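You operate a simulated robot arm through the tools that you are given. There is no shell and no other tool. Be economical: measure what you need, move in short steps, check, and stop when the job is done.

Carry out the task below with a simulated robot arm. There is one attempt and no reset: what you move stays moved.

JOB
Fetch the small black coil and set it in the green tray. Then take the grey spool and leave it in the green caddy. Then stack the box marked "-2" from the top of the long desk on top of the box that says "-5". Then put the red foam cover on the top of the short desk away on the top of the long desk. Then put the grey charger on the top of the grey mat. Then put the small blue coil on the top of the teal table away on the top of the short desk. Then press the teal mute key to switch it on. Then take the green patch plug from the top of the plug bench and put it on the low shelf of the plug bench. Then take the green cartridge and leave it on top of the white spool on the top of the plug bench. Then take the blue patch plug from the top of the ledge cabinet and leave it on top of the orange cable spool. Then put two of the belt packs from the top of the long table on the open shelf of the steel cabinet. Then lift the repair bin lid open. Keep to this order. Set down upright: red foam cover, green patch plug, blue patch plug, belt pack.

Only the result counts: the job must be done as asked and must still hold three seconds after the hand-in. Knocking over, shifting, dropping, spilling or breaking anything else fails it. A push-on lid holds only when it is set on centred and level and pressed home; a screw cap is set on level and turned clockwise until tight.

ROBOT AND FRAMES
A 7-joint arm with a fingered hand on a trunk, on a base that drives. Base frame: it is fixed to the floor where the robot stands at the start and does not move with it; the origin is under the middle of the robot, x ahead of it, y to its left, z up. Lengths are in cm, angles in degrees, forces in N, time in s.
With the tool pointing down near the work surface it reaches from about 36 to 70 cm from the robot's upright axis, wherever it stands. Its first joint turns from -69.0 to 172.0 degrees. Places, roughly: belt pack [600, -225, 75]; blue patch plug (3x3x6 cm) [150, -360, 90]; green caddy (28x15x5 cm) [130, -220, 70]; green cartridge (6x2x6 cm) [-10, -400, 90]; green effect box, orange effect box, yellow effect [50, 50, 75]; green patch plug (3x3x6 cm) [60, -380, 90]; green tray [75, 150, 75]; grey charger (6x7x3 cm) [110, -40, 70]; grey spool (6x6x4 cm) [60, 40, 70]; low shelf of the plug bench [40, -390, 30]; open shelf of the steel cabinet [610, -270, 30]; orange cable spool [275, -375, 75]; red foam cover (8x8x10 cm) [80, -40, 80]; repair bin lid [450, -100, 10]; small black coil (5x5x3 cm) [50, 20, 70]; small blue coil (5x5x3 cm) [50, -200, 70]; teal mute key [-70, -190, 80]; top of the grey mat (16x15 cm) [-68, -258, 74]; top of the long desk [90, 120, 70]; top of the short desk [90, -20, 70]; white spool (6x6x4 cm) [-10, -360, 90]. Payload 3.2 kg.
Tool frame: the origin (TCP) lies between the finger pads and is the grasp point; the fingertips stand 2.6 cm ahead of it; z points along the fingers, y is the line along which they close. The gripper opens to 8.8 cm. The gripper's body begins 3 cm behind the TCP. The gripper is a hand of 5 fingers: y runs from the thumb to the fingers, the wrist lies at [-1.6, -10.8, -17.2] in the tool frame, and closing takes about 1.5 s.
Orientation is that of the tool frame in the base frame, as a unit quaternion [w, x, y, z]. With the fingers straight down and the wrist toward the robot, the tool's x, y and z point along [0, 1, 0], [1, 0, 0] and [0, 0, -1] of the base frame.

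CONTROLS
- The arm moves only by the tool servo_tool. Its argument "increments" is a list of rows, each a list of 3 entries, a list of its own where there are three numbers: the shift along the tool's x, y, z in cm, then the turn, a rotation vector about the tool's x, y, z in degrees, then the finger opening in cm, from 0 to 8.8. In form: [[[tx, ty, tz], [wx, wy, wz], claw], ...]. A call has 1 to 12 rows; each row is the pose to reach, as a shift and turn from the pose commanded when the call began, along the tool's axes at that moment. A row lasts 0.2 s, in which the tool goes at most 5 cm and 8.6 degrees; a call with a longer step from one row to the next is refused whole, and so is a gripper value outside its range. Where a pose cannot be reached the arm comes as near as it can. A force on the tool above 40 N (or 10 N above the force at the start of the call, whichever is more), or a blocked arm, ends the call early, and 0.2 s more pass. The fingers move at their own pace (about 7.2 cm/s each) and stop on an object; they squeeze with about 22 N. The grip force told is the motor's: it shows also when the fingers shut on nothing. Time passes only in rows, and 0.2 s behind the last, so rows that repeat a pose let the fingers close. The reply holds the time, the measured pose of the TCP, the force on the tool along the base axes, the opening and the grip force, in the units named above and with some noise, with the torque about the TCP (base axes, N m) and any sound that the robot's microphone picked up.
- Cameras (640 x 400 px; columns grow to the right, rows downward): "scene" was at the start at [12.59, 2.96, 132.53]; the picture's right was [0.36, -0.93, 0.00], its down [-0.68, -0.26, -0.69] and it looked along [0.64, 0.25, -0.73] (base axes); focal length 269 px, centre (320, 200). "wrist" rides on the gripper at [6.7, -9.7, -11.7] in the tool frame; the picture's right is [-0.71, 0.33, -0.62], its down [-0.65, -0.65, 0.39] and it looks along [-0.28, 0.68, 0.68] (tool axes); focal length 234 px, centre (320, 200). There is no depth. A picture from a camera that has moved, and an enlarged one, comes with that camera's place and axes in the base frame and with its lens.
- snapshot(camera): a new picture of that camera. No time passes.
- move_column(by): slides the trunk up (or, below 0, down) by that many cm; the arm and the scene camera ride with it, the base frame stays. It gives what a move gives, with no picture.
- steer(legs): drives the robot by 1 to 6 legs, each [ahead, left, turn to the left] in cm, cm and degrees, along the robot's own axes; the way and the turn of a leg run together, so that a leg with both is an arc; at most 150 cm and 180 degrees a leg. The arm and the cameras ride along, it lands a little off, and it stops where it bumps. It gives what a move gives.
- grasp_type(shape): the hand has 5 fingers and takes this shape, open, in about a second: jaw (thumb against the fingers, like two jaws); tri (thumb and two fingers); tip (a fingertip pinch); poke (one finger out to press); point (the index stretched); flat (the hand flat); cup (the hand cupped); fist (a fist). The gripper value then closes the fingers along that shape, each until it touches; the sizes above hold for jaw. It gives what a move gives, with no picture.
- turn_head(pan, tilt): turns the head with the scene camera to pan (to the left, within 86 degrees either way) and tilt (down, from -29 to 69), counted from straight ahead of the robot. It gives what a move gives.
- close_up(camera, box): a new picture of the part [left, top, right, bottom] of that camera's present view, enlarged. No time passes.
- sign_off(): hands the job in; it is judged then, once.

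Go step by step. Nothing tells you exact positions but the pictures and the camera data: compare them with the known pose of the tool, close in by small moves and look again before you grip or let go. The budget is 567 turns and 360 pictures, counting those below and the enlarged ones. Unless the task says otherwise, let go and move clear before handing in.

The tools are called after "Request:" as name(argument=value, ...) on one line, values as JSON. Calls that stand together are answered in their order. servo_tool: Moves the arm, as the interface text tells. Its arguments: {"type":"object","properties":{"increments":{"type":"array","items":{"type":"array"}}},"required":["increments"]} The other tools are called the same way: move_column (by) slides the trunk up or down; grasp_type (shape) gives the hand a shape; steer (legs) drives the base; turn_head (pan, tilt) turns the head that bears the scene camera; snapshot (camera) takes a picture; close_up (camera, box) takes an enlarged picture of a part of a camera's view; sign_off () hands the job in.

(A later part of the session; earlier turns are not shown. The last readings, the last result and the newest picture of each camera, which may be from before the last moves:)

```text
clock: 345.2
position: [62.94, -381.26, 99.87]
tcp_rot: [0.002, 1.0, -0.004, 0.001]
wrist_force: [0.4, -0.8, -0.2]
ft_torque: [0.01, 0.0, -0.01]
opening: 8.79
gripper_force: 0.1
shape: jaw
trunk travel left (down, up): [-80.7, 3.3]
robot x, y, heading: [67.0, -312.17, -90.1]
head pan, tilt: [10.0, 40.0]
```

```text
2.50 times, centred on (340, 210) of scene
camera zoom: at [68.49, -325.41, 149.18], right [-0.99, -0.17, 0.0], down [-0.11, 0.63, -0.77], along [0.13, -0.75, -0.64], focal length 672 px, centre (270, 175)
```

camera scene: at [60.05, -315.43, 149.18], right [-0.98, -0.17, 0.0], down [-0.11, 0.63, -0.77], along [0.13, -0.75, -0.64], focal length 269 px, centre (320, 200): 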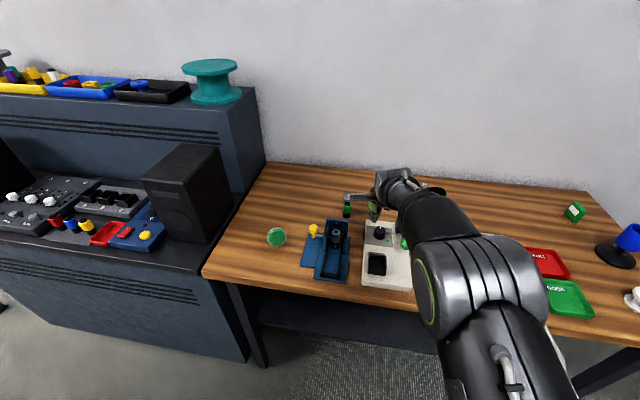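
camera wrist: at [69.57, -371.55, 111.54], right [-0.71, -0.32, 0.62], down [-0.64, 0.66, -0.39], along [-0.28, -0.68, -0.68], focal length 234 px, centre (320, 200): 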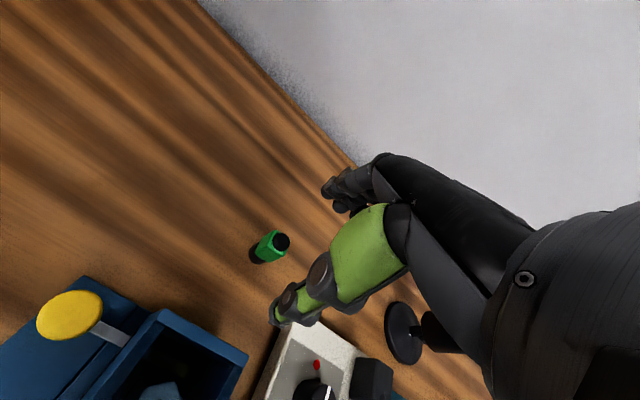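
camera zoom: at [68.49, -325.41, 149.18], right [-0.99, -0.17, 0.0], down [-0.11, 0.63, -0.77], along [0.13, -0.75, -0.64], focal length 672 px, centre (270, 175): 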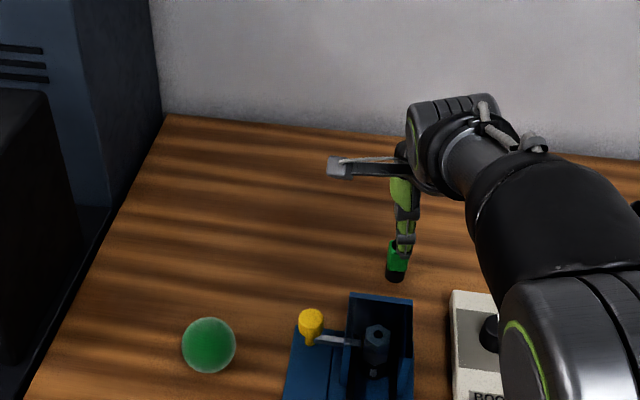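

Plug position is about (62.6,−384.4), top ≈90. Driving 3 cm ahead and descending partway.

Request:
steer(legs=[[4, 0, 0]])

Request:
servo_tool(increments=[[[-0.2, -0.6, 2], [0, 0, 0], 6.5], [[-0.2, -0.6, 5], [0, 0, 0], 6.5], [[-0.2, -0.6, 6], [0, 0, 0], 6.5], [[-0.2, -0.6, 6], [0, 0, 0], 6.5]])

Request:
close_up(camera="wrist", box=[180, 140, 440, 340])

Request:
close_up(camera="scene", box=[300, 150, 440, 260])

```text
clock: 346.1
position: [63.04, -385.12, 100.08]
tcp_rot: [0.004, 1.0, -0.004, 0.0]
wrist_force: [0.4, -1.2, 0.1]
ft_torque: [-0.03, -0.01, 0.0]
opening: 8.81
gripper_force: 0.1
shape: jaw
trunk travel left (down, up): [-80.7, 3.3]
robot x, y, heading: [66.83, -316.12, -90.3]
head pan, tilt: [10.0, 40.0]
```

```text
clock: 347.1
position: [62.78, -384.7, 93.82]
tcp_rot: [0.003, 1.0, -0.003, 0.001]
wrist_force: [0.3, -0.8, -0.8]
ft_torque: [0.0, 0.0, 0.0]
opening: 6.53
gripper_force: 0.1
shape: jaw
trunk travel left (down, up): [-80.7, 3.3]
robot x, y, heading: [67.03, -316.19, -90.3]
head pan, tilt: [10.0, 40.0]
```

```text
2.00 times, centred on (310, 240) of wrist
camera zoom: at [69.37, -375.06, 105.52], right [-0.71, -0.32, 0.62], down [-0.64, 0.66, -0.39], along [-0.28, -0.68, -0.67], focal length 468 px, centre (340, 120)
```

zoom: 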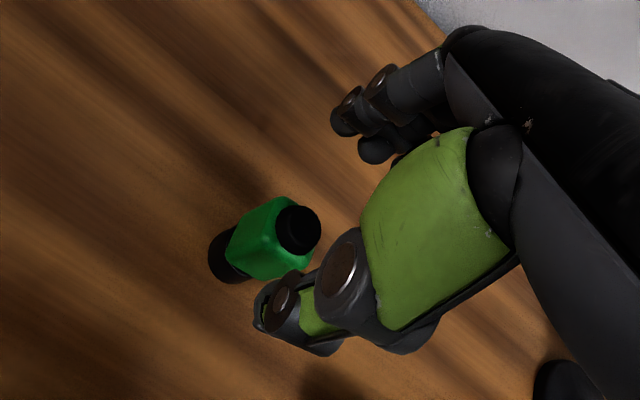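

```text
3.64 times, centred on (370, 205) of scene
camera zoom: at [68.52, -329.45, 149.17], right [-0.98, -0.17, 0.0], down [-0.11, 0.63, -0.77], along [0.13, -0.75, -0.64], focal length 977 px, centre (138, 182)
```

zoom: 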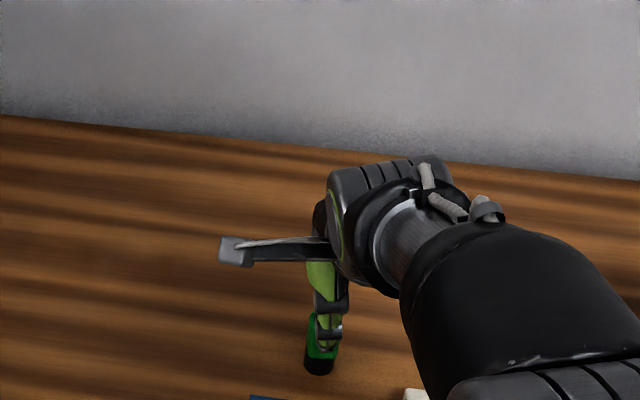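

Bench top is ≈84.1. Descending to TCP 88 and gripping the plug.

Request:
servo_tool(increments=[[[-0.2, 0, 2], [0, 0, 0], 6.5], [[-0.2, 0, 4], [0, 0, 0], 6.5], [[-0.2, 0, 5.7], [0, 0, 0], 6.5], [[-0.2, 0, 5.7], [0, 0, 0], 6.5]])

Request:
close_up(camera="wrist", box=[180, 140, 440, 340])

```text
clock: 348.1
position: [62.49, -384.77, 88.16]
tcp_rot: [0.004, 1.0, -0.003, 0.001]
wrist_force: [0.5, 0.4, -0.6]
ft_torque: [-0.01, 0.04, 0.02]
opening: 6.54
gripper_force: 0.2
shape: jaw
trunk travel left (down, up): [-80.7, 3.3]
robot x, y, heading: [66.79, -316.21, -90.3]
head pan, tilt: [10.0, 40.0]
```

```text
2.00 times, centred on (310, 240) of wrist
camera zoom: at [69.24, -375.06, 99.83], right [-0.71, -0.32, 0.62], down [-0.64, 0.66, -0.39], along [-0.28, -0.68, -0.68], focal length 468 px, centre (340, 120)
```

zoom: 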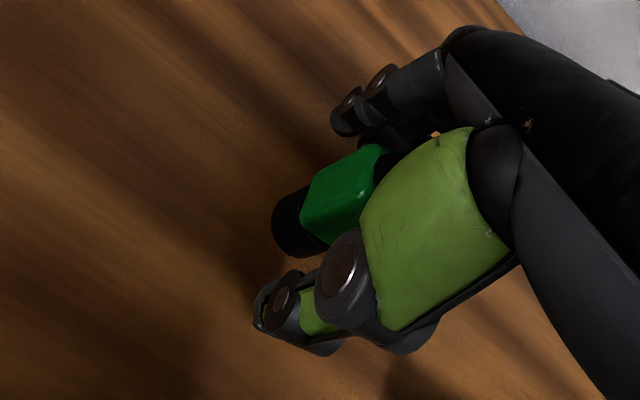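

Request:
servo_tool(increments=[[[0, 0, 0], [0, 0, 0], 5.5], [[0, 0, 0], [0, 0, 0], 4.6], [[0, 0, 0], [0, 0, 0], 3.8], [[0, 0, 0], [0, 0, 0], 3], [[0, 0, 0], [0, 0, 0], 2], [[0, 0, 0], [0, 0, 0], 1.5], [[0, 0, 0], [0, 0, 0], 1.5], [[0, 0, -2], [0, 0, 0], 1.5], [[0, 0, -6], [0, 0, 0], 1.5], [[0, 0, -10], [0, 0, 0], 1.5], [[0, 0, -13], [0, 0, 0], 1.5]])

Request:
close_up(camera="wrist", box=[180, 140, 440, 340])

```text
clock: 350.5
position: [62.62, -384.64, 101.27]
tcp_rot: [0.002, 1.0, -0.003, 0.001]
wrist_force: [-0.5, 0.6, -0.2]
ft_torque: [0.02, 0.01, -0.04]
opening: 2.1
gripper_force: 21.8
shape: jaw
trunk travel left (down, up): [-80.7, 3.3]
robot x, y, heading: [67.16, -315.9, -90.2]
head pan, tilt: [10.0, 40.0]
```

```text
2.00 times, centred on (310, 240) of wrist
camera zoom: at [69.22, -374.99, 112.97], right [-0.71, -0.33, 0.62], down [-0.65, 0.66, -0.39], along [-0.28, -0.68, -0.68], focal length 468 px, centre (340, 120)
```

zoom: 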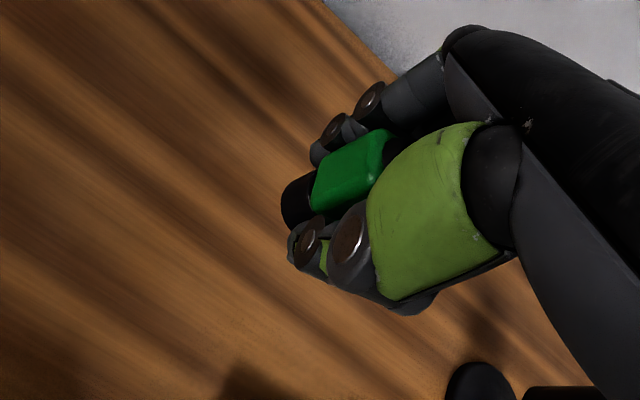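

Plug held upright. Backing away from the bench so I can lower the column in front of it.

Request:
steer(legs=[[-25, 0, 0], [-24, -30, 0.2]])

Request:
move_column(by=-40)

Request:
snapshot(camera="wrist")

Request:
snapshot(camera="scene")

```text
clock: 354.3
position: [32.87, -336.0, 101.2]
tcp_rot: [0.003, 1.0, 0.0, 0.001]
wrist_force: [-0.2, 0.5, -1.0]
ft_torque: [0.01, -0.01, 0.02]
opening: 2.09
gripper_force: 22.2
shape: jaw
trunk travel left (down, up): [-80.7, 3.3]
robot x, y, heading: [37.15, -267.38, -89.5]
head pan, tilt: [10.0, 40.0]
```

```text
clock: 358.1
position: [33.0, -336.04, 61.26]
tcp_rot: [0.002, 1.0, 0.0, 0.0]
wrist_force: [-0.1, 0.4, -0.5]
ft_torque: [0.0, 0.03, 0.0]
opening: 2.12
gripper_force: 22.0
shape: jaw
trunk travel left (down, up): [-40.7, 43.3]
robot x, y, heading: [36.97, -267.28, -89.9]
head pan, tilt: [10.0, 40.0]
```

```text
182 pictures are left
camera wrist: at [39.59, -326.23, 72.91], right [-0.71, -0.33, 0.62], down [-0.65, 0.65, -0.39], along [-0.28, -0.68, -0.68], focal length 234 px, centre (320, 200)
```

wrist: 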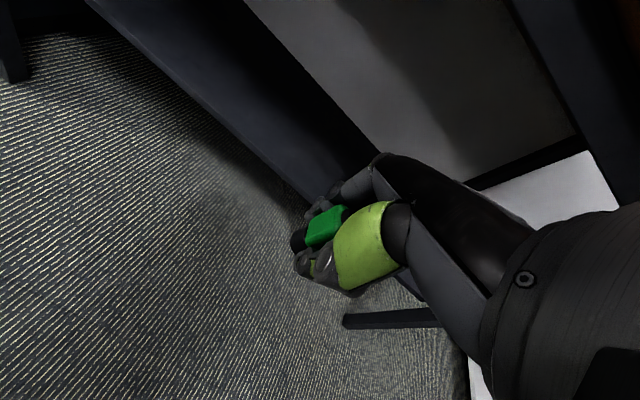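

```text
181 pictures are left
camera scene: at [38.7, -280.67, 109.17], right [-0.98, -0.18, 0.0], down [-0.11, 0.63, -0.77], along [0.14, -0.75, -0.64], focal length 269 px, centre (320, 200)
```

scene: 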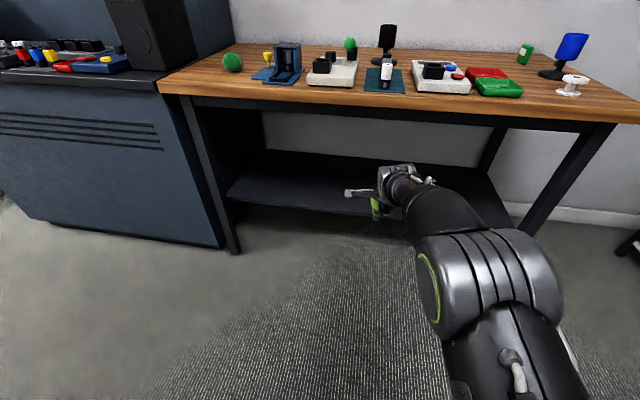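

The low shelf's front edge is near y≈−368, z≈30. Lowering further, then driving in under the bench top in steps.

Request:
move_column(by=-19)

Request:
steer(legs=[[25, 14, 0]])

Request:
snapshot(camera="scene")

Request:
snapshot(camera="wrist")

```text
clock: 360.2
position: [32.94, -335.97, 42.25]
tcp_rot: [0.003, 1.0, -0.001, 0.001]
wrist_force: [-0.6, -0.1, -1.4]
ft_torque: [0.02, -0.02, -0.01]
opening: 2.11
gripper_force: 22.4
shape: jaw
trunk travel left (down, up): [-21.7, 62.3]
robot x, y, heading: [37.02, -267.54, -90.1]
head pan, tilt: [10.0, 40.0]
```

```text
clock: 362.2
position: [47.28, -360.93, 42.18]
tcp_rot: [0.003, 1.0, 0.0, 0.0]
wrist_force: [0.2, 0.1, 0.0]
ft_torque: [0.05, 0.01, -0.03]
opening: 2.13
gripper_force: 22.0
shape: jaw
trunk travel left (down, up): [-21.7, 62.3]
robot x, y, heading: [51.39, -291.96, -89.8]
head pan, tilt: [10.0, 40.0]
```

```text
180 pictures are left
camera scene: at [52.84, -305.61, 90.17], right [-0.98, -0.18, 0.0], down [-0.12, 0.63, -0.77], along [0.14, -0.75, -0.64], focal length 269 px, centre (320, 200)
```

scene: 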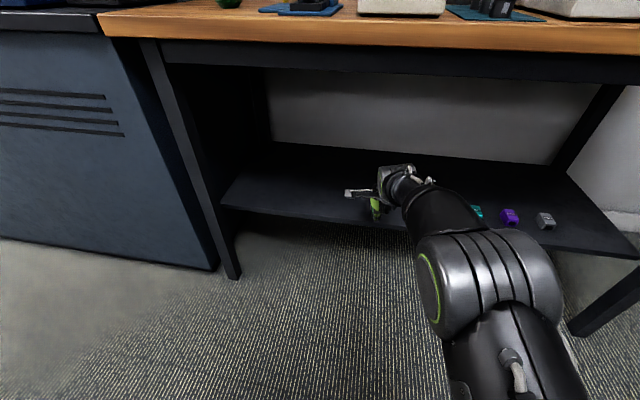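

```text
179 pictures are left
camera wrist: at [53.83, -351.15, 53.9], right [-0.71, -0.33, 0.62], down [-0.65, 0.65, -0.39], along [-0.28, -0.68, -0.68], focal length 234 px, centre (320, 200)
```

wrist: 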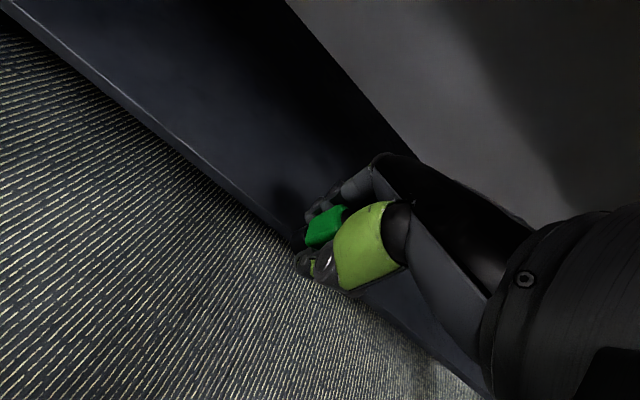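

Request:
steer(legs=[[19, 0, 0]])

Request:
snapshot(camera="scene")

Request:
snapshot(camera="wrist")

```text
clock: 363.8
position: [47.34, -379.96, 42.16]
tcp_rot: [0.002, 1.0, 0.0, 0.001]
wrist_force: [0.5, -0.8, -1.6]
ft_torque: [0.0, 0.02, 0.01]
opening: 2.12
gripper_force: 22.2
shape: jaw
trunk travel left (down, up): [-21.7, 62.3]
robot x, y, heading: [51.35, -311.26, -89.8]
head pan, tilt: [10.0, 40.0]
```

```text
178 pictures are left
camera scene: at [52.95, -324.62, 90.17], right [-0.98, -0.18, 0.0], down [-0.12, 0.63, -0.77], along [0.14, -0.75, -0.64], focal length 269 px, centre (320, 200)
```

scene: 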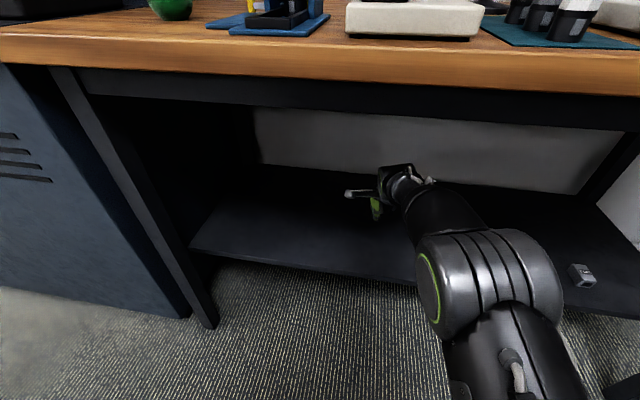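

```text
177 pictures are left
camera wrist: at [53.96, -370.16, 53.9], right [-0.71, -0.33, 0.62], down [-0.65, 0.65, -0.39], along [-0.28, -0.68, -0.68], focal length 234 px, centre (320, 200)
```

wrist: 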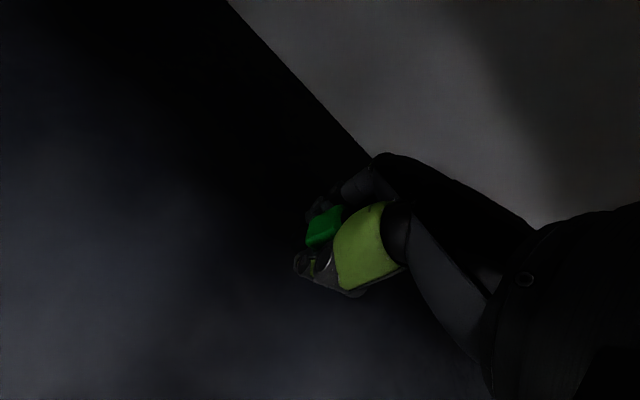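

Clear inside. Lowering in steps until contact.

Request:
move_column(by=-6)

Request:
move_column(by=-1)

Request:
move_column(by=-0.6)

```text
clock: 364.8
position: [47.4, -379.99, 36.26]
tcp_rot: [0.002, 1.0, 0.001, 0.001]
wrist_force: [0.5, 0.4, -1.0]
ft_torque: [-0.02, 0.01, 0.0]
opening: 2.09
gripper_force: 22.2
shape: jaw
trunk travel left (down, up): [-15.7, 68.3]
robot x, y, heading: [51.41, -311.32, -89.6]
head pan, tilt: [10.0, 40.0]
```

```text
clock: 365.3
position: [47.39, -379.91, 35.13]
tcp_rot: [0.003, 1.0, 0.001, 0.001]
wrist_force: [-1.1, 0.4, -0.8]
ft_torque: [0.01, 0.02, 0.01]
opening: 2.11
gripper_force: 21.9
shape: jaw
trunk travel left (down, up): [-14.7, 69.3]
robot x, y, heading: [51.09, -311.25, -89.8]
head pan, tilt: [10.0, 40.0]
```

```text
clock: 365.9
position: [47.38, -379.88, 35.07]
tcp_rot: [0.007, 1.0, 0.002, 0.001]
wrist_force: [0.4, 1.3, 12.0]
ft_torque: [0.05, 0.03, -0.05]
opening: 2.13
gripper_force: 21.8
shape: jaw
trunk travel left (down, up): [-14.1, 69.9]
robot x, y, heading: [51.43, -311.42, -89.7]
head pan, tilt: [10.0, 40.0]
```

Contact. Easing up slightly and releasing.

Request:
move_column(by=0.4)

Request:
servo_tool(increments=[[[0, 0, 0], [0, 0, 0], 2.6], [[0, 0, 0], [0, 0, 0], 3.2], [[0, 0, 0], [0, 0, 0], 4], [[0, 0, 0], [0, 0, 0], 5], [[0, 0, 0], [0, 0, 0], 6.5], [[0, 0, 0], [0, 0, 0], 6.5]])

Request:
move_column(by=8)

Request:
close_up(camera="wrist", box=[160, 140, 420, 340])

Request:
close_up(camera="scene", box=[300, 140, 460, 260])

```text
clock: 366.4
position: [47.27, -379.85, 35.16]
tcp_rot: [0.003, 1.0, 0.0, 0.0]
wrist_force: [0.7, -0.2, 7.2]
ft_torque: [0.0, 0.03, 0.0]
opening: 2.13
gripper_force: 22.7
shape: jaw
trunk travel left (down, up): [-14.5, 69.5]
robot x, y, heading: [51.21, -311.33, -89.6]
head pan, tilt: [10.0, 40.0]
```

```text
clock: 367.8
position: [47.38, -379.85, 35.04]
tcp_rot: [0.003, 1.0, 0.002, 0.001]
wrist_force: [-0.9, -0.6, -0.1]
ft_torque: [0.0, -0.02, -0.01]
opening: 6.45
gripper_force: 0.0
shape: jaw
trunk travel left (down, up): [-14.5, 69.5]
robot x, y, heading: [51.23, -311.37, -89.6]
head pan, tilt: [10.0, 40.0]
```

```text
clock: 369.0
position: [47.33, -379.92, 43.14]
tcp_rot: [0.002, 1.0, 0.001, 0.001]
wrist_force: [-0.3, 0.5, -1.2]
ft_torque: [-0.01, 0.02, 0.02]
opening: 6.43
gripper_force: 0.1
shape: jaw
trunk travel left (down, up): [-22.5, 61.5]
robot x, y, heading: [51.5, -311.12, -89.6]
head pan, tilt: [10.0, 40.0]
```

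```text
2.00 times, centred on (290, 240) of wrist
camera zoom: at [53.97, -370.16, 54.7], right [-0.71, -0.33, 0.62], down [-0.65, 0.65, -0.39], along [-0.28, -0.68, -0.68], focal length 468 px, centre (380, 120)
```

zoom: 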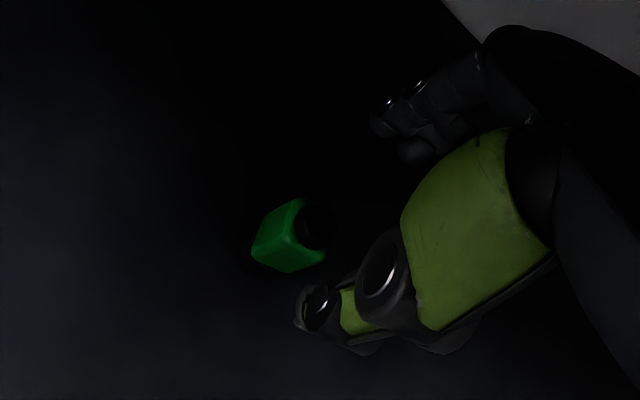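

```text
3.33 times, centred on (380, 200) of scene
camera zoom: at [52.95, -324.61, 90.97], right [-0.98, -0.18, 0.0], down [-0.12, 0.63, -0.77], along [0.14, -0.75, -0.64], focal length 896 px, centre (120, 200)
```

zoom: 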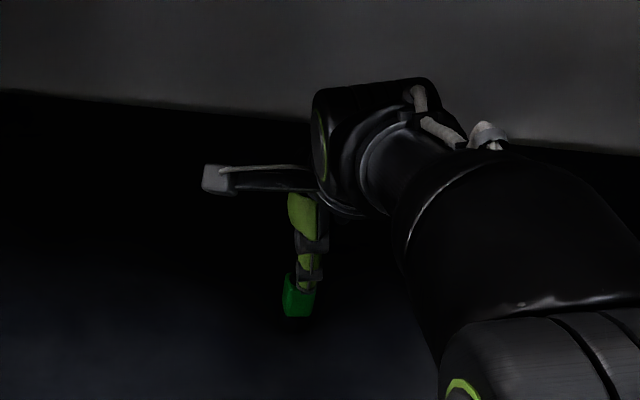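

The plug stands upright on the low shelf. Backing out and raising again for the cartridge near (−10,−400).

Request:
steer(legs=[[-44, 0, 0]])

Request:
move_column(by=58)

Request:
steer(legs=[[0, -54, -0.3]])

Request:
snapshot(camera="scene")

Request:
snapshot(camera="wrist")

```text
clock: 371.7
position: [47.12, -336.1, 43.08]
tcp_rot: [0.002, 1.0, 0.001, 0.0]
wrist_force: [-0.2, -0.8, 1.1]
ft_torque: [-0.01, -0.04, 0.0]
opening: 6.45
gripper_force: 0.0
shape: jaw
trunk travel left (down, up): [-22.5, 61.5]
robot x, y, heading: [51.25, -267.53, -89.7]
head pan, tilt: [10.0, 40.0]
```

```text
refused: 58 is not a number from -40 to 40
```

```text
clock: 374.8
position: [-7.43, -336.54, 43.09]
tcp_rot: [0.004, 1.0, 0.001, 0.001]
wrist_force: [-0.1, -0.6, -0.5]
ft_torque: [0.02, 0.0, -0.01]
opening: 6.47
gripper_force: 0.0
shape: jaw
trunk travel left (down, up): [-22.5, 61.5]
robot x, y, heading: [-3.5, -268.17, -89.6]
head pan, tilt: [10.0, 40.0]
```

```text
174 pictures are left
camera scene: at [-1.87, -281.11, 90.97], right [-0.98, -0.18, 0.0], down [-0.12, 0.63, -0.77], along [0.14, -0.75, -0.64], focal length 269 px, centre (320, 200)
```

scene: 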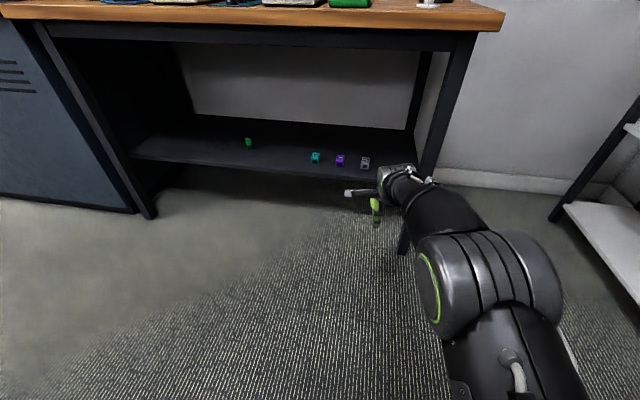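

```text
173 pictures are left
camera wrist: at [-0.87, -326.66, 54.71], right [-0.71, -0.33, 0.62], down [-0.65, 0.65, -0.39], along [-0.28, -0.68, -0.68], focal length 234 px, centre (320, 200)
```

wrist: 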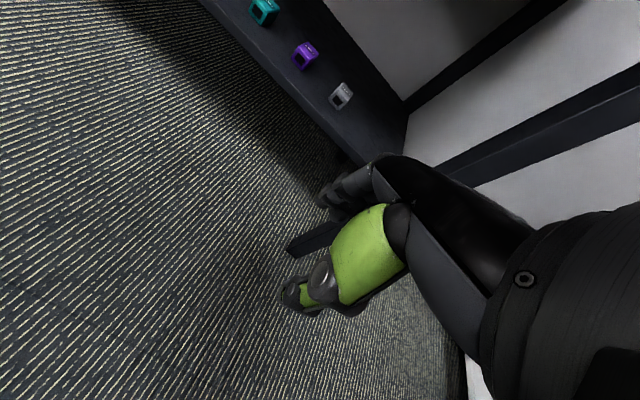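

Request:
move_column(by=40)

Request:
move_column(by=20)

Request:
snapshot(camera="scene")

Request:
snapshot(camera="wrist")

```text
clock: 378.6
position: [-7.45, -336.43, 83.09]
tcp_rot: [0.002, 1.0, 0.0, 0.001]
wrist_force: [0.5, -0.3, 0.4]
ft_torque: [0.03, -0.01, 0.01]
opening: 6.46
gripper_force: 0.0
shape: jaw
trunk travel left (down, up): [-62.5, 21.5]
robot x, y, heading: [-3.36, -267.91, -90.0]
head pan, tilt: [10.0, 40.0]
```

```text
clock: 380.8
position: [-7.49, -336.35, 103.03]
tcp_rot: [0.003, 1.0, 0.001, 0.0]
wrist_force: [1.0, 0.5, -0.1]
ft_torque: [0.01, -0.02, -0.01]
opening: 6.44
gripper_force: 0.0
shape: jaw
trunk travel left (down, up): [-82.5, 1.5]
robot x, y, heading: [-3.53, -268.13, -89.4]
head pan, tilt: [10.0, 40.0]
```

```text
172 pictures are left
camera scene: at [-1.88, -281.12, 150.97], right [-0.98, -0.18, 0.0], down [-0.12, 0.63, -0.77], along [0.14, -0.75, -0.64], focal length 269 px, centre (320, 200)
```

scene: 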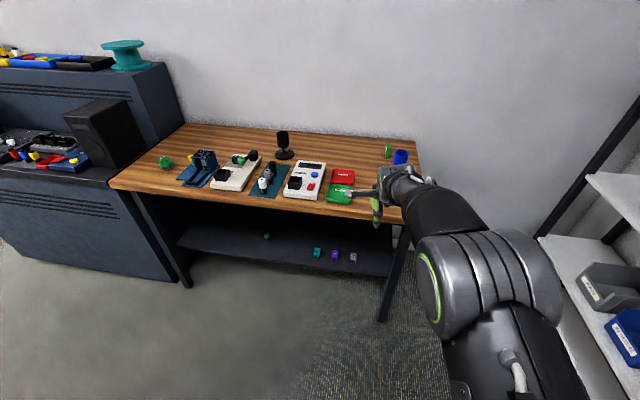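

```text
171 pictures are left
camera wrist: at [-0.87, -326.67, 114.7], right [-0.71, -0.33, 0.62], down [-0.65, 0.65, -0.39], along [-0.28, -0.68, -0.68], focal length 234 px, centre (320, 200)
```

wrist: 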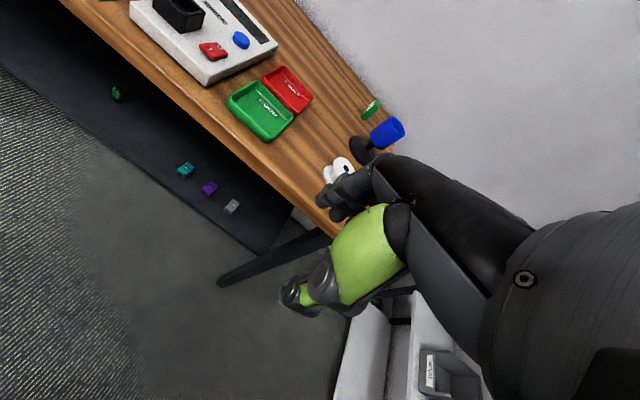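

Request:
close_up(camera="wrist", box=[310, 80, 430, 180])

Request:
turn_head(pan=-10, tilt=35)

Request:
snapshot(camera="scene")

```text
4.00 times, centred on (370, 130) of wrist
camera zoom: at [-0.87, -326.67, 114.7], right [-0.71, -0.33, 0.62], down [-0.65, 0.65, -0.39], along [-0.28, -0.68, -0.68], focal length 937 px, centre (120, 480)
```

zoom: 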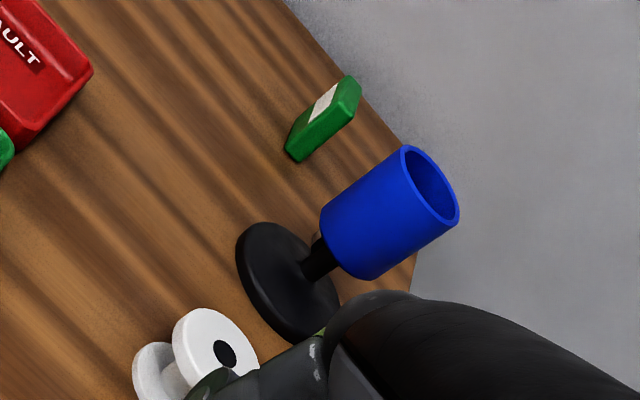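

```text
clock: 381.6
position: [-7.5, -336.41, 103.11]
tcp_rot: [0.003, 1.0, 0.002, 0.001]
wrist_force: [0.2, -0.3, -0.1]
ft_torque: [-0.04, -0.02, -0.01]
opening: 6.46
gripper_force: 0.0
shape: jaw
trunk travel left (down, up): [-82.5, 1.5]
robot x, y, heading: [-3.75, -267.83, -89.7]
head pan, tilt: [-10.0, 35.0]
```

```text
169 pictures are left
camera scene: at [-4.86, -281.43, 151.72], right [-0.99, 0.17, 0.0], down [0.1, 0.57, -0.82], along [-0.14, -0.81, -0.57], focal length 269 px, centre (320, 200)
```

scene: 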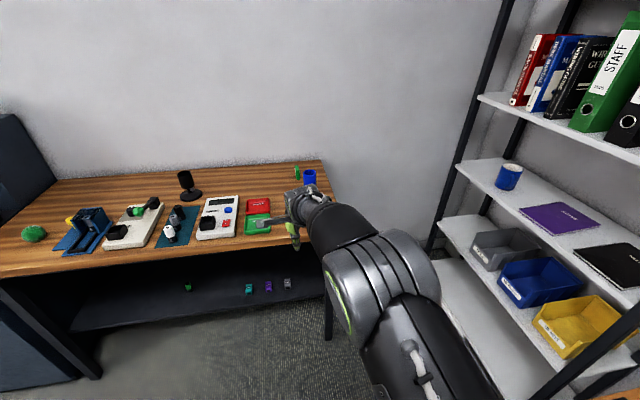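

The cartridge stands at about (−13.4,−395.5), with a blue cup stand at (−18,−381) in front and the white spool at (−13,−366). Approaching high to inspect.

Request:
steer(legs=[[43, -4, 0]])

Request:
snapshot(camera="wrist")

Request:
close_up(camera="scene", box=[180, 100, 420, 260])

```text
clock: 384.3
position: [-11.33, -379.41, 103.0]
tcp_rot: [0.003, 1.0, -0.002, 0.001]
wrist_force: [1.6, -1.0, 0.2]
ft_torque: [-0.01, 0.04, -0.01]
opening: 6.48
gripper_force: 0.0
shape: jaw
trunk travel left (down, up): [-82.5, 1.5]
robot x, y, heading: [-7.36, -310.89, -89.7]
head pan, tilt: [-10.0, 35.0]
```

```text
168 pictures are left
camera wrist: at [-4.8, -369.65, 114.73], right [-0.71, -0.33, 0.62], down [-0.65, 0.65, -0.39], along [-0.28, -0.68, -0.68], focal length 234 px, centre (320, 200)
```

wrist: 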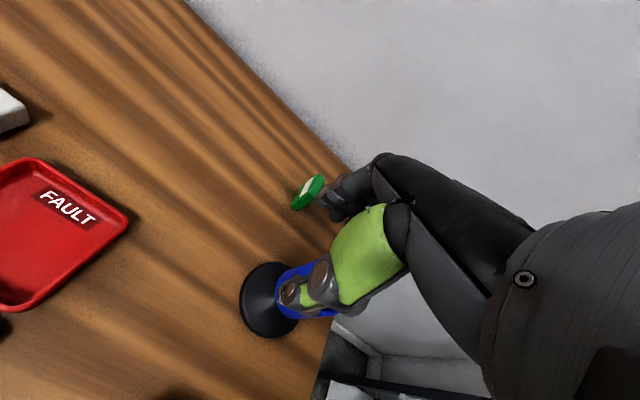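

```text
2.50 times, centred on (300, 180) of scene
camera zoom: at [-8.71, -324.4, 151.73], right [-0.99, 0.17, 0.0], down [0.1, 0.57, -0.82], along [-0.14, -0.81, -0.57], focal length 672 px, centre (370, 250)
```

zoom: 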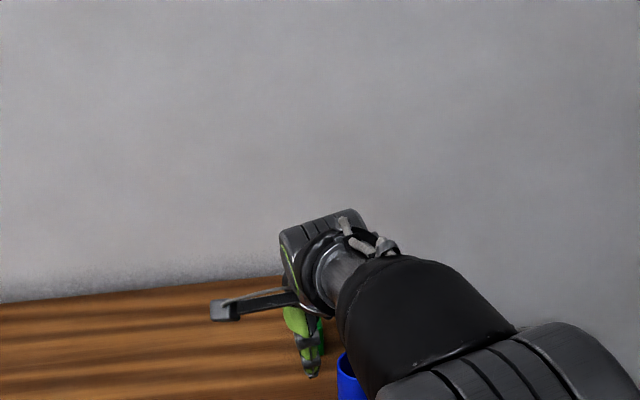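

Request:
close_up(camera="wrist", box=[260, 150, 360, 230])

Request:
turn_head(pan=20, tilt=35)

Request:
snapshot(camera="scene")

```text
5.00 times, centred on (310, 190) of wrist
camera zoom: at [-4.8, -369.65, 114.73], right [-0.71, -0.33, 0.62], down [-0.65, 0.65, -0.39], along [-0.28, -0.68, -0.68], focal length 1171 px, centre (370, 250)
```

zoom: 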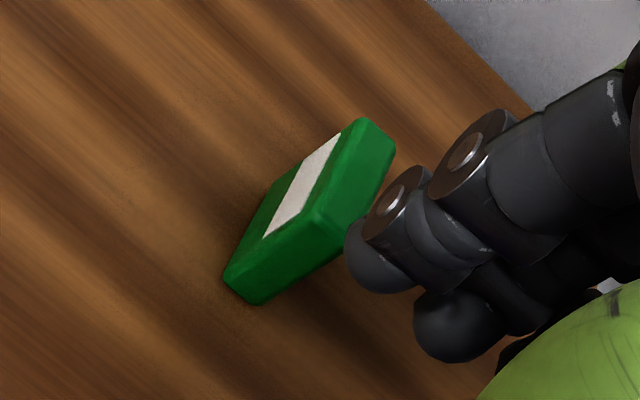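

```text
clock: 385.2
position: [-11.29, -379.28, 103.08]
tcp_rot: [0.002, 1.0, -0.001, 0.001]
wrist_force: [1.1, 0.1, 0.2]
ft_torque: [0.0, -0.03, 0.0]
opening: 6.46
gripper_force: 0.2
shape: jaw
trunk travel left (down, up): [-82.5, 1.5]
robot x, y, heading: [-7.22, -311.05, -90.0]
head pan, tilt: [20.0, 35.0]
```

```text
165 pictures are left
camera scene: at [-4.19, -323.99, 151.73], right [-0.94, -0.34, 0.0], down [-0.2, 0.54, -0.82], along [0.28, -0.77, -0.57], focal length 269 px, centre (320, 200)
```

scene: 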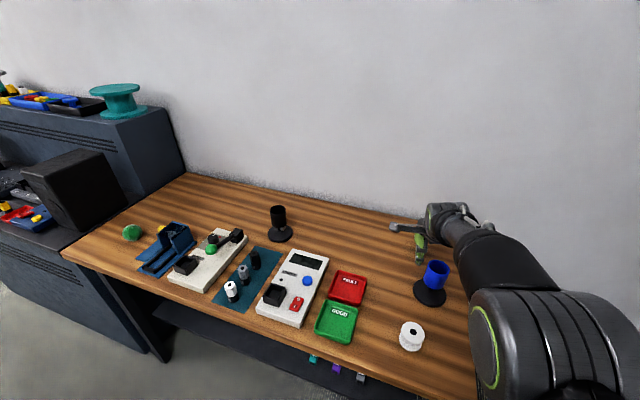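

The cartridge is about 2 cm thick in x and ~5–6 cm in y, so I can grip its y faces with the nominal hand. Moving over it at full height.

Request:
move_column(by=1.4)

Request:
steer(legs=[[0, -2.2, 0], [17, 0, 0]])

Request:
servo_tool(increments=[[[0, 0, 2], [0, 0, 0], 8.8], [[0, 0, 4], [0, 0, 0], 8.8], [[0, 0, 4], [0, 0, 0], 8.8]])

Request:
close_up(camera="wrist", box=[180, 120, 440, 340])

Request:
close_up(camera="scene", box=[360, 160, 520, 320])

```text
clock: 385.9
position: [-11.39, -379.48, 104.45]
tcp_rot: [0.003, 1.0, -0.001, 0.001]
wrist_force: [0.6, 0.1, 1.1]
ft_torque: [-0.01, -0.03, 0.0]
opening: 6.47
gripper_force: 0.0
shape: jaw
trunk travel left (down, up): [-83.9, 0.1]
robot x, y, heading: [-7.36, -310.87, -89.9]
head pan, tilt: [20.0, 35.0]
```

```text
clock: 387.7
position: [-13.53, -396.41, 104.46]
tcp_rot: [0.003, 1.0, 0.0, 0.001]
wrist_force: [0.6, -0.9, -0.1]
ft_torque: [-0.01, 0.01, 0.0]
opening: 6.49
gripper_force: 0.0
shape: jaw
trunk travel left (down, up): [-83.9, 0.1]
robot x, y, heading: [-9.69, -327.91, -89.8]
head pan, tilt: [20.0, 35.0]
```

```text
clock: 388.5
position: [-13.51, -396.33, 100.45]
tcp_rot: [0.003, 1.0, 0.0, 0.001]
wrist_force: [0.4, -0.9, -0.5]
ft_torque: [0.0, 0.0, -0.01]
opening: 8.8
gripper_force: 0.1
shape: jaw
trunk travel left (down, up): [-83.9, 0.1]
robot x, y, heading: [-9.63, -327.92, -89.5]
head pan, tilt: [20.0, 35.0]
```

```text
1.82 times, centred on (310, 230) of wrist
camera zoom: at [-6.91, -386.59, 112.11], right [-0.71, -0.33, 0.62], down [-0.65, 0.65, -0.39], along [-0.28, -0.68, -0.67], focal length 426 px, centre (338, 146)
```

zoom: 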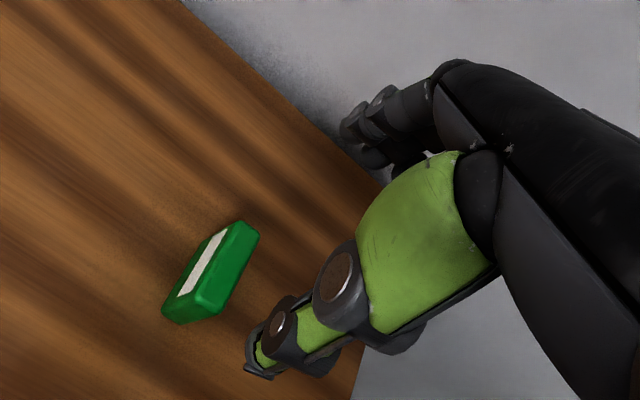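

```text
2.50 times, centred on (440, 240) of scene
camera zoom: at [-6.33, -340.92, 153.13], right [-0.94, -0.35, 0.0], down [-0.2, 0.54, -0.82], along [0.28, -0.77, -0.57], focal length 672 px, centre (20, 100)
```

zoom: 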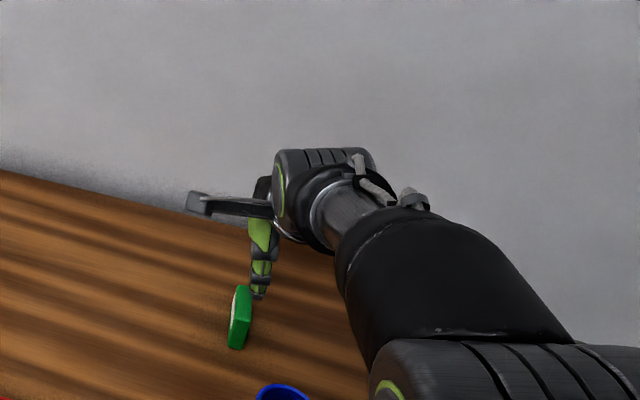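

Well aligned. Descending to grip.

Request:
servo_tool(increments=[[[0.1, 0.3, 4], [0, 0, 0], 8.8], [[0.1, 0.3, 8], [0, 0, 0], 8.8], [[0.1, 0.3, 10.5], [0, 0, 0], 8.8], [[0.1, 0.3, 12.2], [0, 0, 0], 8.8], [[0.1, 0.3, 12.2], [0, 0, 0], 8.8]])

Request:
close_up(camera="wrist", box=[180, 120, 440, 340])

```text
clock: 389.7
position: [-13.32, -396.7, 88.27]
tcp_rot: [0.003, 1.0, 0.0, 0.001]
wrist_force: [-0.5, 0.0, -0.1]
ft_torque: [-0.03, -0.02, -0.02]
opening: 8.76
gripper_force: 0.1
shape: jaw
trunk travel left (down, up): [-83.9, 0.1]
robot x, y, heading: [-9.75, -327.82, -89.8]
head pan, tilt: [20.0, 35.0]
```

```text
1.82 times, centred on (310, 230) of wrist
camera zoom: at [-6.78, -386.98, 99.92], right [-0.71, -0.33, 0.62], down [-0.65, 0.65, -0.39], along [-0.28, -0.68, -0.68], focal length 426 px, centre (338, 146)
```

zoom: 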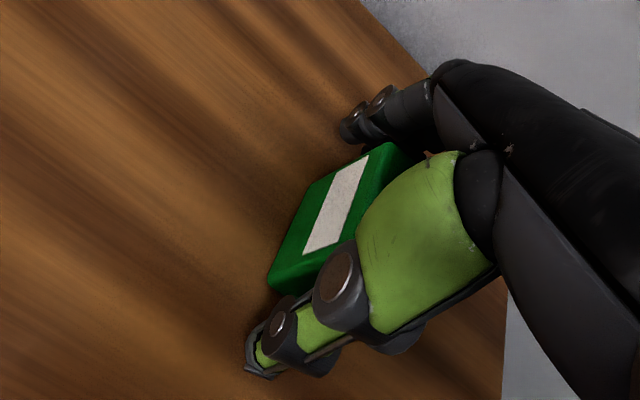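

Request:
servo_tool(increments=[[[0, 0, 0], [0, 0, 0], 7.4], [[0, 0, 0], [0, 0, 0], 6.4], [[0, 0, 0], [0, 0, 0], 5.4], [[0, 0, 0], [0, 0, 0], 4.4], [[0, 0, 0], [0, 0, 0], 3.6], [[0, 0, 0], [0, 0, 0], 3.6], [[0, 0, -2], [0, 0, 0], 3.6], [[0, 0, -6], [0, 0, 0], 3.6], [[0, 0, -10], [0, 0, 0], 3.6], [[0, 0, -14], [0, 0, 0], 3.6], [[0, 0, -16], [0, 0, 0], 3.6]])

Request:
close_up(camera="wrist", box=[180, 120, 440, 340])

```text
clock: 392.1
position: [-13.39, -396.66, 104.47]
tcp_rot: [0.002, 1.0, 0.0, 0.002]
wrist_force: [0.0, -0.1, 0.4]
ft_torque: [0.01, -0.03, 0.0]
opening: 4.31
gripper_force: 21.6
shape: jaw
trunk travel left (down, up): [-83.9, 0.1]
robot x, y, heading: [-9.72, -327.92, -89.8]
head pan, tilt: [20.0, 35.0]
```

```text
1.82 times, centred on (310, 230) of wrist
camera zoom: at [-6.74, -386.88, 115.95], right [-0.71, -0.33, 0.62], down [-0.65, 0.65, -0.39], along [-0.28, -0.68, -0.68], focal length 426 px, centre (338, 146)
```

zoom: 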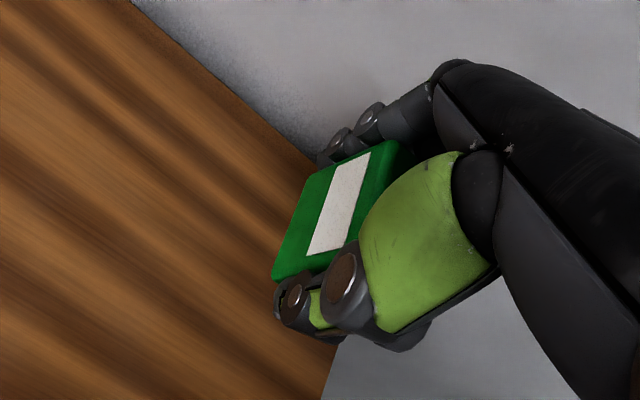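

Held level. Driving back 31 cm to above the white spool.

Request:
steer(legs=[[-29, 0, 0]])

Request:
snapshot(camera="wrist")

Request:
snapshot(camera="scene")

```text
clock: 394.1
position: [-13.39, -367.77, 104.32]
tcp_rot: [0.002, 1.0, 0.0, 0.001]
wrist_force: [0.4, 1.0, 0.4]
ft_torque: [0.02, -0.01, 0.0]
opening: 4.33
gripper_force: 22.1
shape: jaw
trunk travel left (down, up): [-83.9, 0.1]
robot x, y, heading: [-9.68, -298.82, -89.7]
head pan, tilt: [20.0, 35.0]
```

```text
160 pictures are left
camera wrist: at [-6.83, -358.03, 115.88], right [-0.71, -0.33, 0.62], down [-0.65, 0.65, -0.39], along [-0.28, -0.68, -0.68], focal length 234 px, centre (320, 200)
```

wrist: 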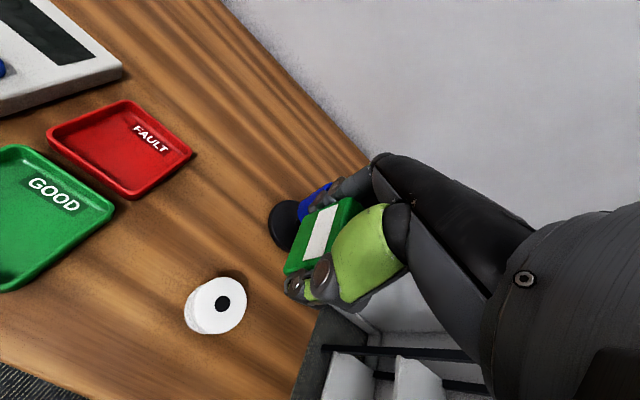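

```text
159 pictures are left
camera scene: at [-6.43, -312.09, 153.12], right [-0.94, -0.35, 0.0], down [-0.2, 0.54, -0.82], along [0.28, -0.77, -0.57], focal length 269 px, centre (320, 200)
```

scene: 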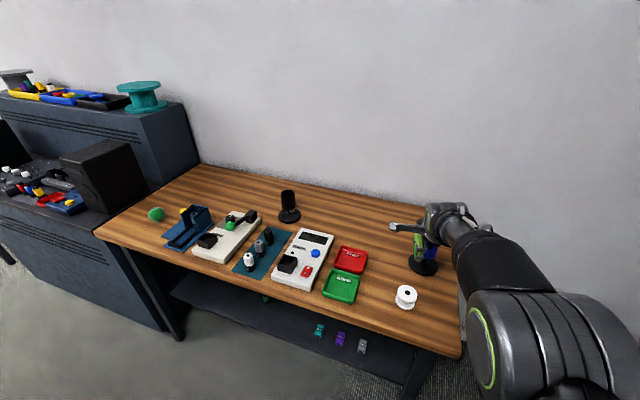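

Spool top centre is at about (−13.5,−364.7). Positioning and lowering above it.

Request:
servo_tool(increments=[[[0, -1.3, 2], [0, 0, 0], 3.6], [[0, -2.6, 4], [0, 0, 0], 3.6], [[0, -2.6, 7], [0, 0, 0], 3.6], [[0, -2.6, 9.6], [0, 0, 0], 3.6], [[0, -2.6, 9.6], [0, 0, 0], 3.6]])

Request:
close_up(camera="wrist", box=[180, 140, 440, 340])

Request:
close_up(camera="scene", box=[360, 230, 460, 330])

```text
clock: 395.3
position: [-13.38, -365.17, 94.65]
tcp_rot: [0.003, 1.0, 0.0, 0.001]
wrist_force: [-0.3, -0.6, -0.4]
ft_torque: [-0.02, 0.02, -0.02]
opening: 4.27
gripper_force: 21.9
shape: jaw
trunk travel left (down, up): [-83.9, 0.1]
robot x, y, heading: [-9.29, -299.02, -89.8]
head pan, tilt: [20.0, 35.0]
```

```text
2.00 times, centred on (310, 240) of wrist
camera zoom: at [-6.81, -355.45, 106.32], right [-0.71, -0.33, 0.62], down [-0.65, 0.65, -0.39], along [-0.28, -0.68, -0.67], focal length 468 px, centre (340, 120)
```

zoom: 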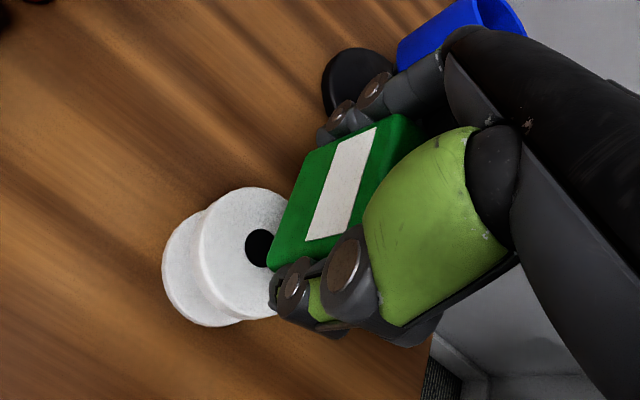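

```text
4.00 times, centred on (410, 280) of scene
camera zoom: at [-6.43, -311.97, 153.13], right [-0.94, -0.35, 0.0], down [-0.2, 0.54, -0.82], along [0.28, -0.77, -0.57], focal length 1075 px, centre (-40, -120)
```

zoom: 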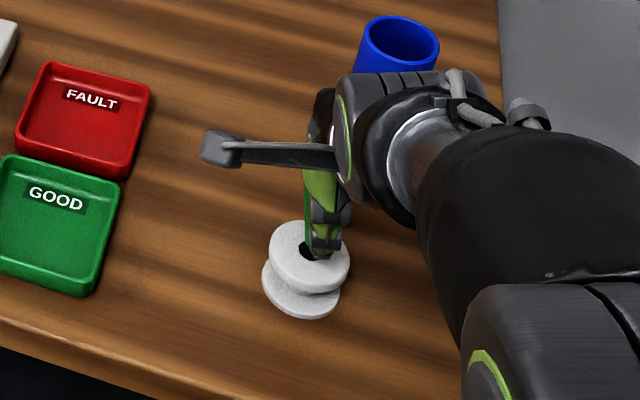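

Aligned. Lowering to contact.

Request:
servo_tool(increments=[[[-0.1, -0.1, 1], [0, 0, 0], 3.6], [[-0.1, -0.1, 1.8], [0, 0, 0], 3.6], [[-0.1, -0.1, 2.3], [0, 0, 0], 3.6], [[-0.1, -0.1, 2.6], [0, 0, 0], 3.6], [[-0.1, -0.1, 2.6], [0, 0, 0], 3.6]])

Request:
close_up(camera="scene", box=[380, 260, 440, 320])

Request:
close_up(camera="wrist", box=[220, 180, 360, 300])

```text
clock: 396.5
position: [-13.44, -365.13, 92.34]
tcp_rot: [0.006, 1.0, 0.0, 0.0]
wrist_force: [0.7, -0.9, 9.2]
ft_torque: [0.18, 0.08, -0.01]
opening: 4.31
gripper_force: 22.4
shape: jaw
trunk travel left (down, up): [-83.9, 0.1]
robot x, y, heading: [-9.5, -299.38, -89.5]
head pan, tilt: [20.0, 35.0]
```

```text
6.67 times, centred on (410, 290) of scene
camera zoom: at [-6.39, -311.8, 153.16], right [-0.94, -0.35, 0.0], down [-0.2, 0.54, -0.82], along [0.28, -0.77, -0.57], focal length 1792 px, centre (-280, -400)
```

zoom: 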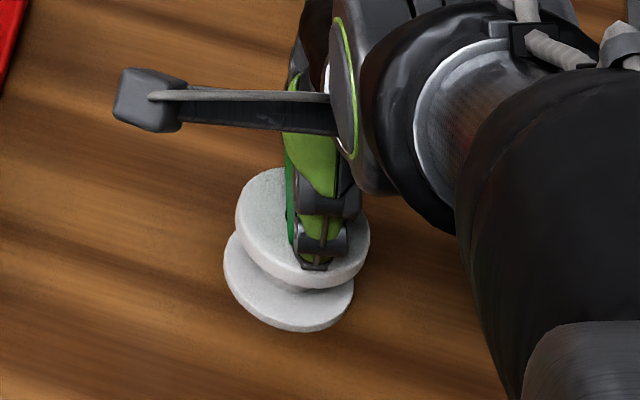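

```text
3.33 times, centred on (290, 240) of wrist
camera zoom: at [-6.88, -355.31, 103.91], right [-0.71, -0.33, 0.63], down [-0.65, 0.65, -0.4], along [-0.28, -0.69, -0.67], focal length 781 px, centre (420, 67)
```

zoom: 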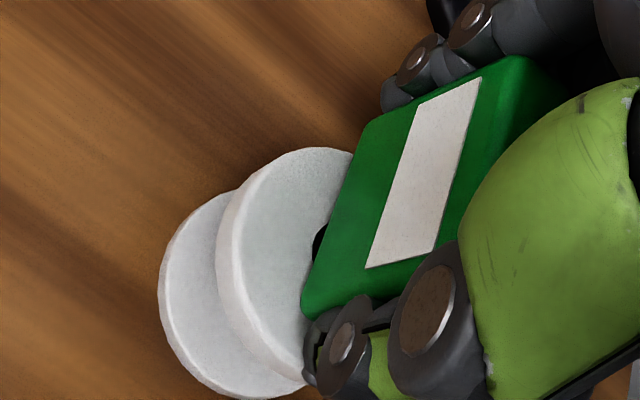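

The cartridge is ~0.6 cm off the spool centre in −x; I lift slightly, shift, set down, and release.

Request:
servo_tool(increments=[[[0, 0, -0.8], [0, 0, 0], 3.6], [[0.3, 0, -1.0], [0, 0, 0], 3.6], [[0.6, 0, -1.0], [0, 0, 0], 3.6], [[0.6, 0, -0.4], [0, 0, 0], 3.6], [[0.6, 0, -0.1], [0, 0, 0], 3.6], [[0.6, 0, -0.1], [0, 0, 0], 3.6]])

Request:
close_up(camera="wrist", box=[220, 180, 360, 300])

```text
clock: 397.9
position: [-12.86, -365.12, 92.27]
tcp_rot: [0.005, 1.0, 0.001, 0.0]
wrist_force: [0.4, 0.3, 5.3]
ft_torque: [0.13, 0.02, 0.0]
opening: 4.3
gripper_force: 21.8
shape: jaw
trunk travel left (down, up): [-83.9, 0.1]
robot x, y, heading: [-9.51, -298.79, -89.5]
head pan, tilt: [20.0, 35.0]
```

```text
3.33 times, centred on (290, 240) of wrist
camera zoom: at [-6.33, -355.34, 103.95], right [-0.71, -0.33, 0.63], down [-0.65, 0.65, -0.4], along [-0.28, -0.69, -0.67], focal length 781 px, centre (420, 67)
```

zoom: 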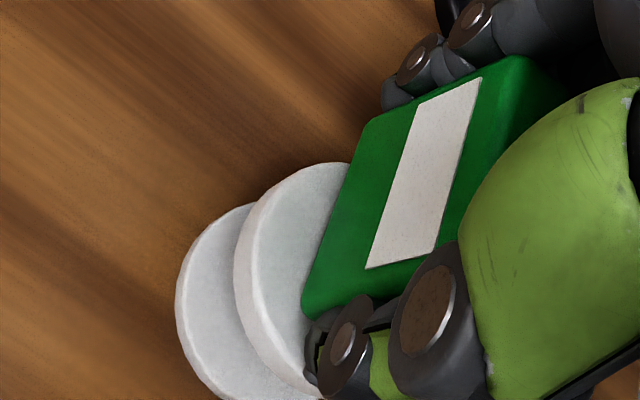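

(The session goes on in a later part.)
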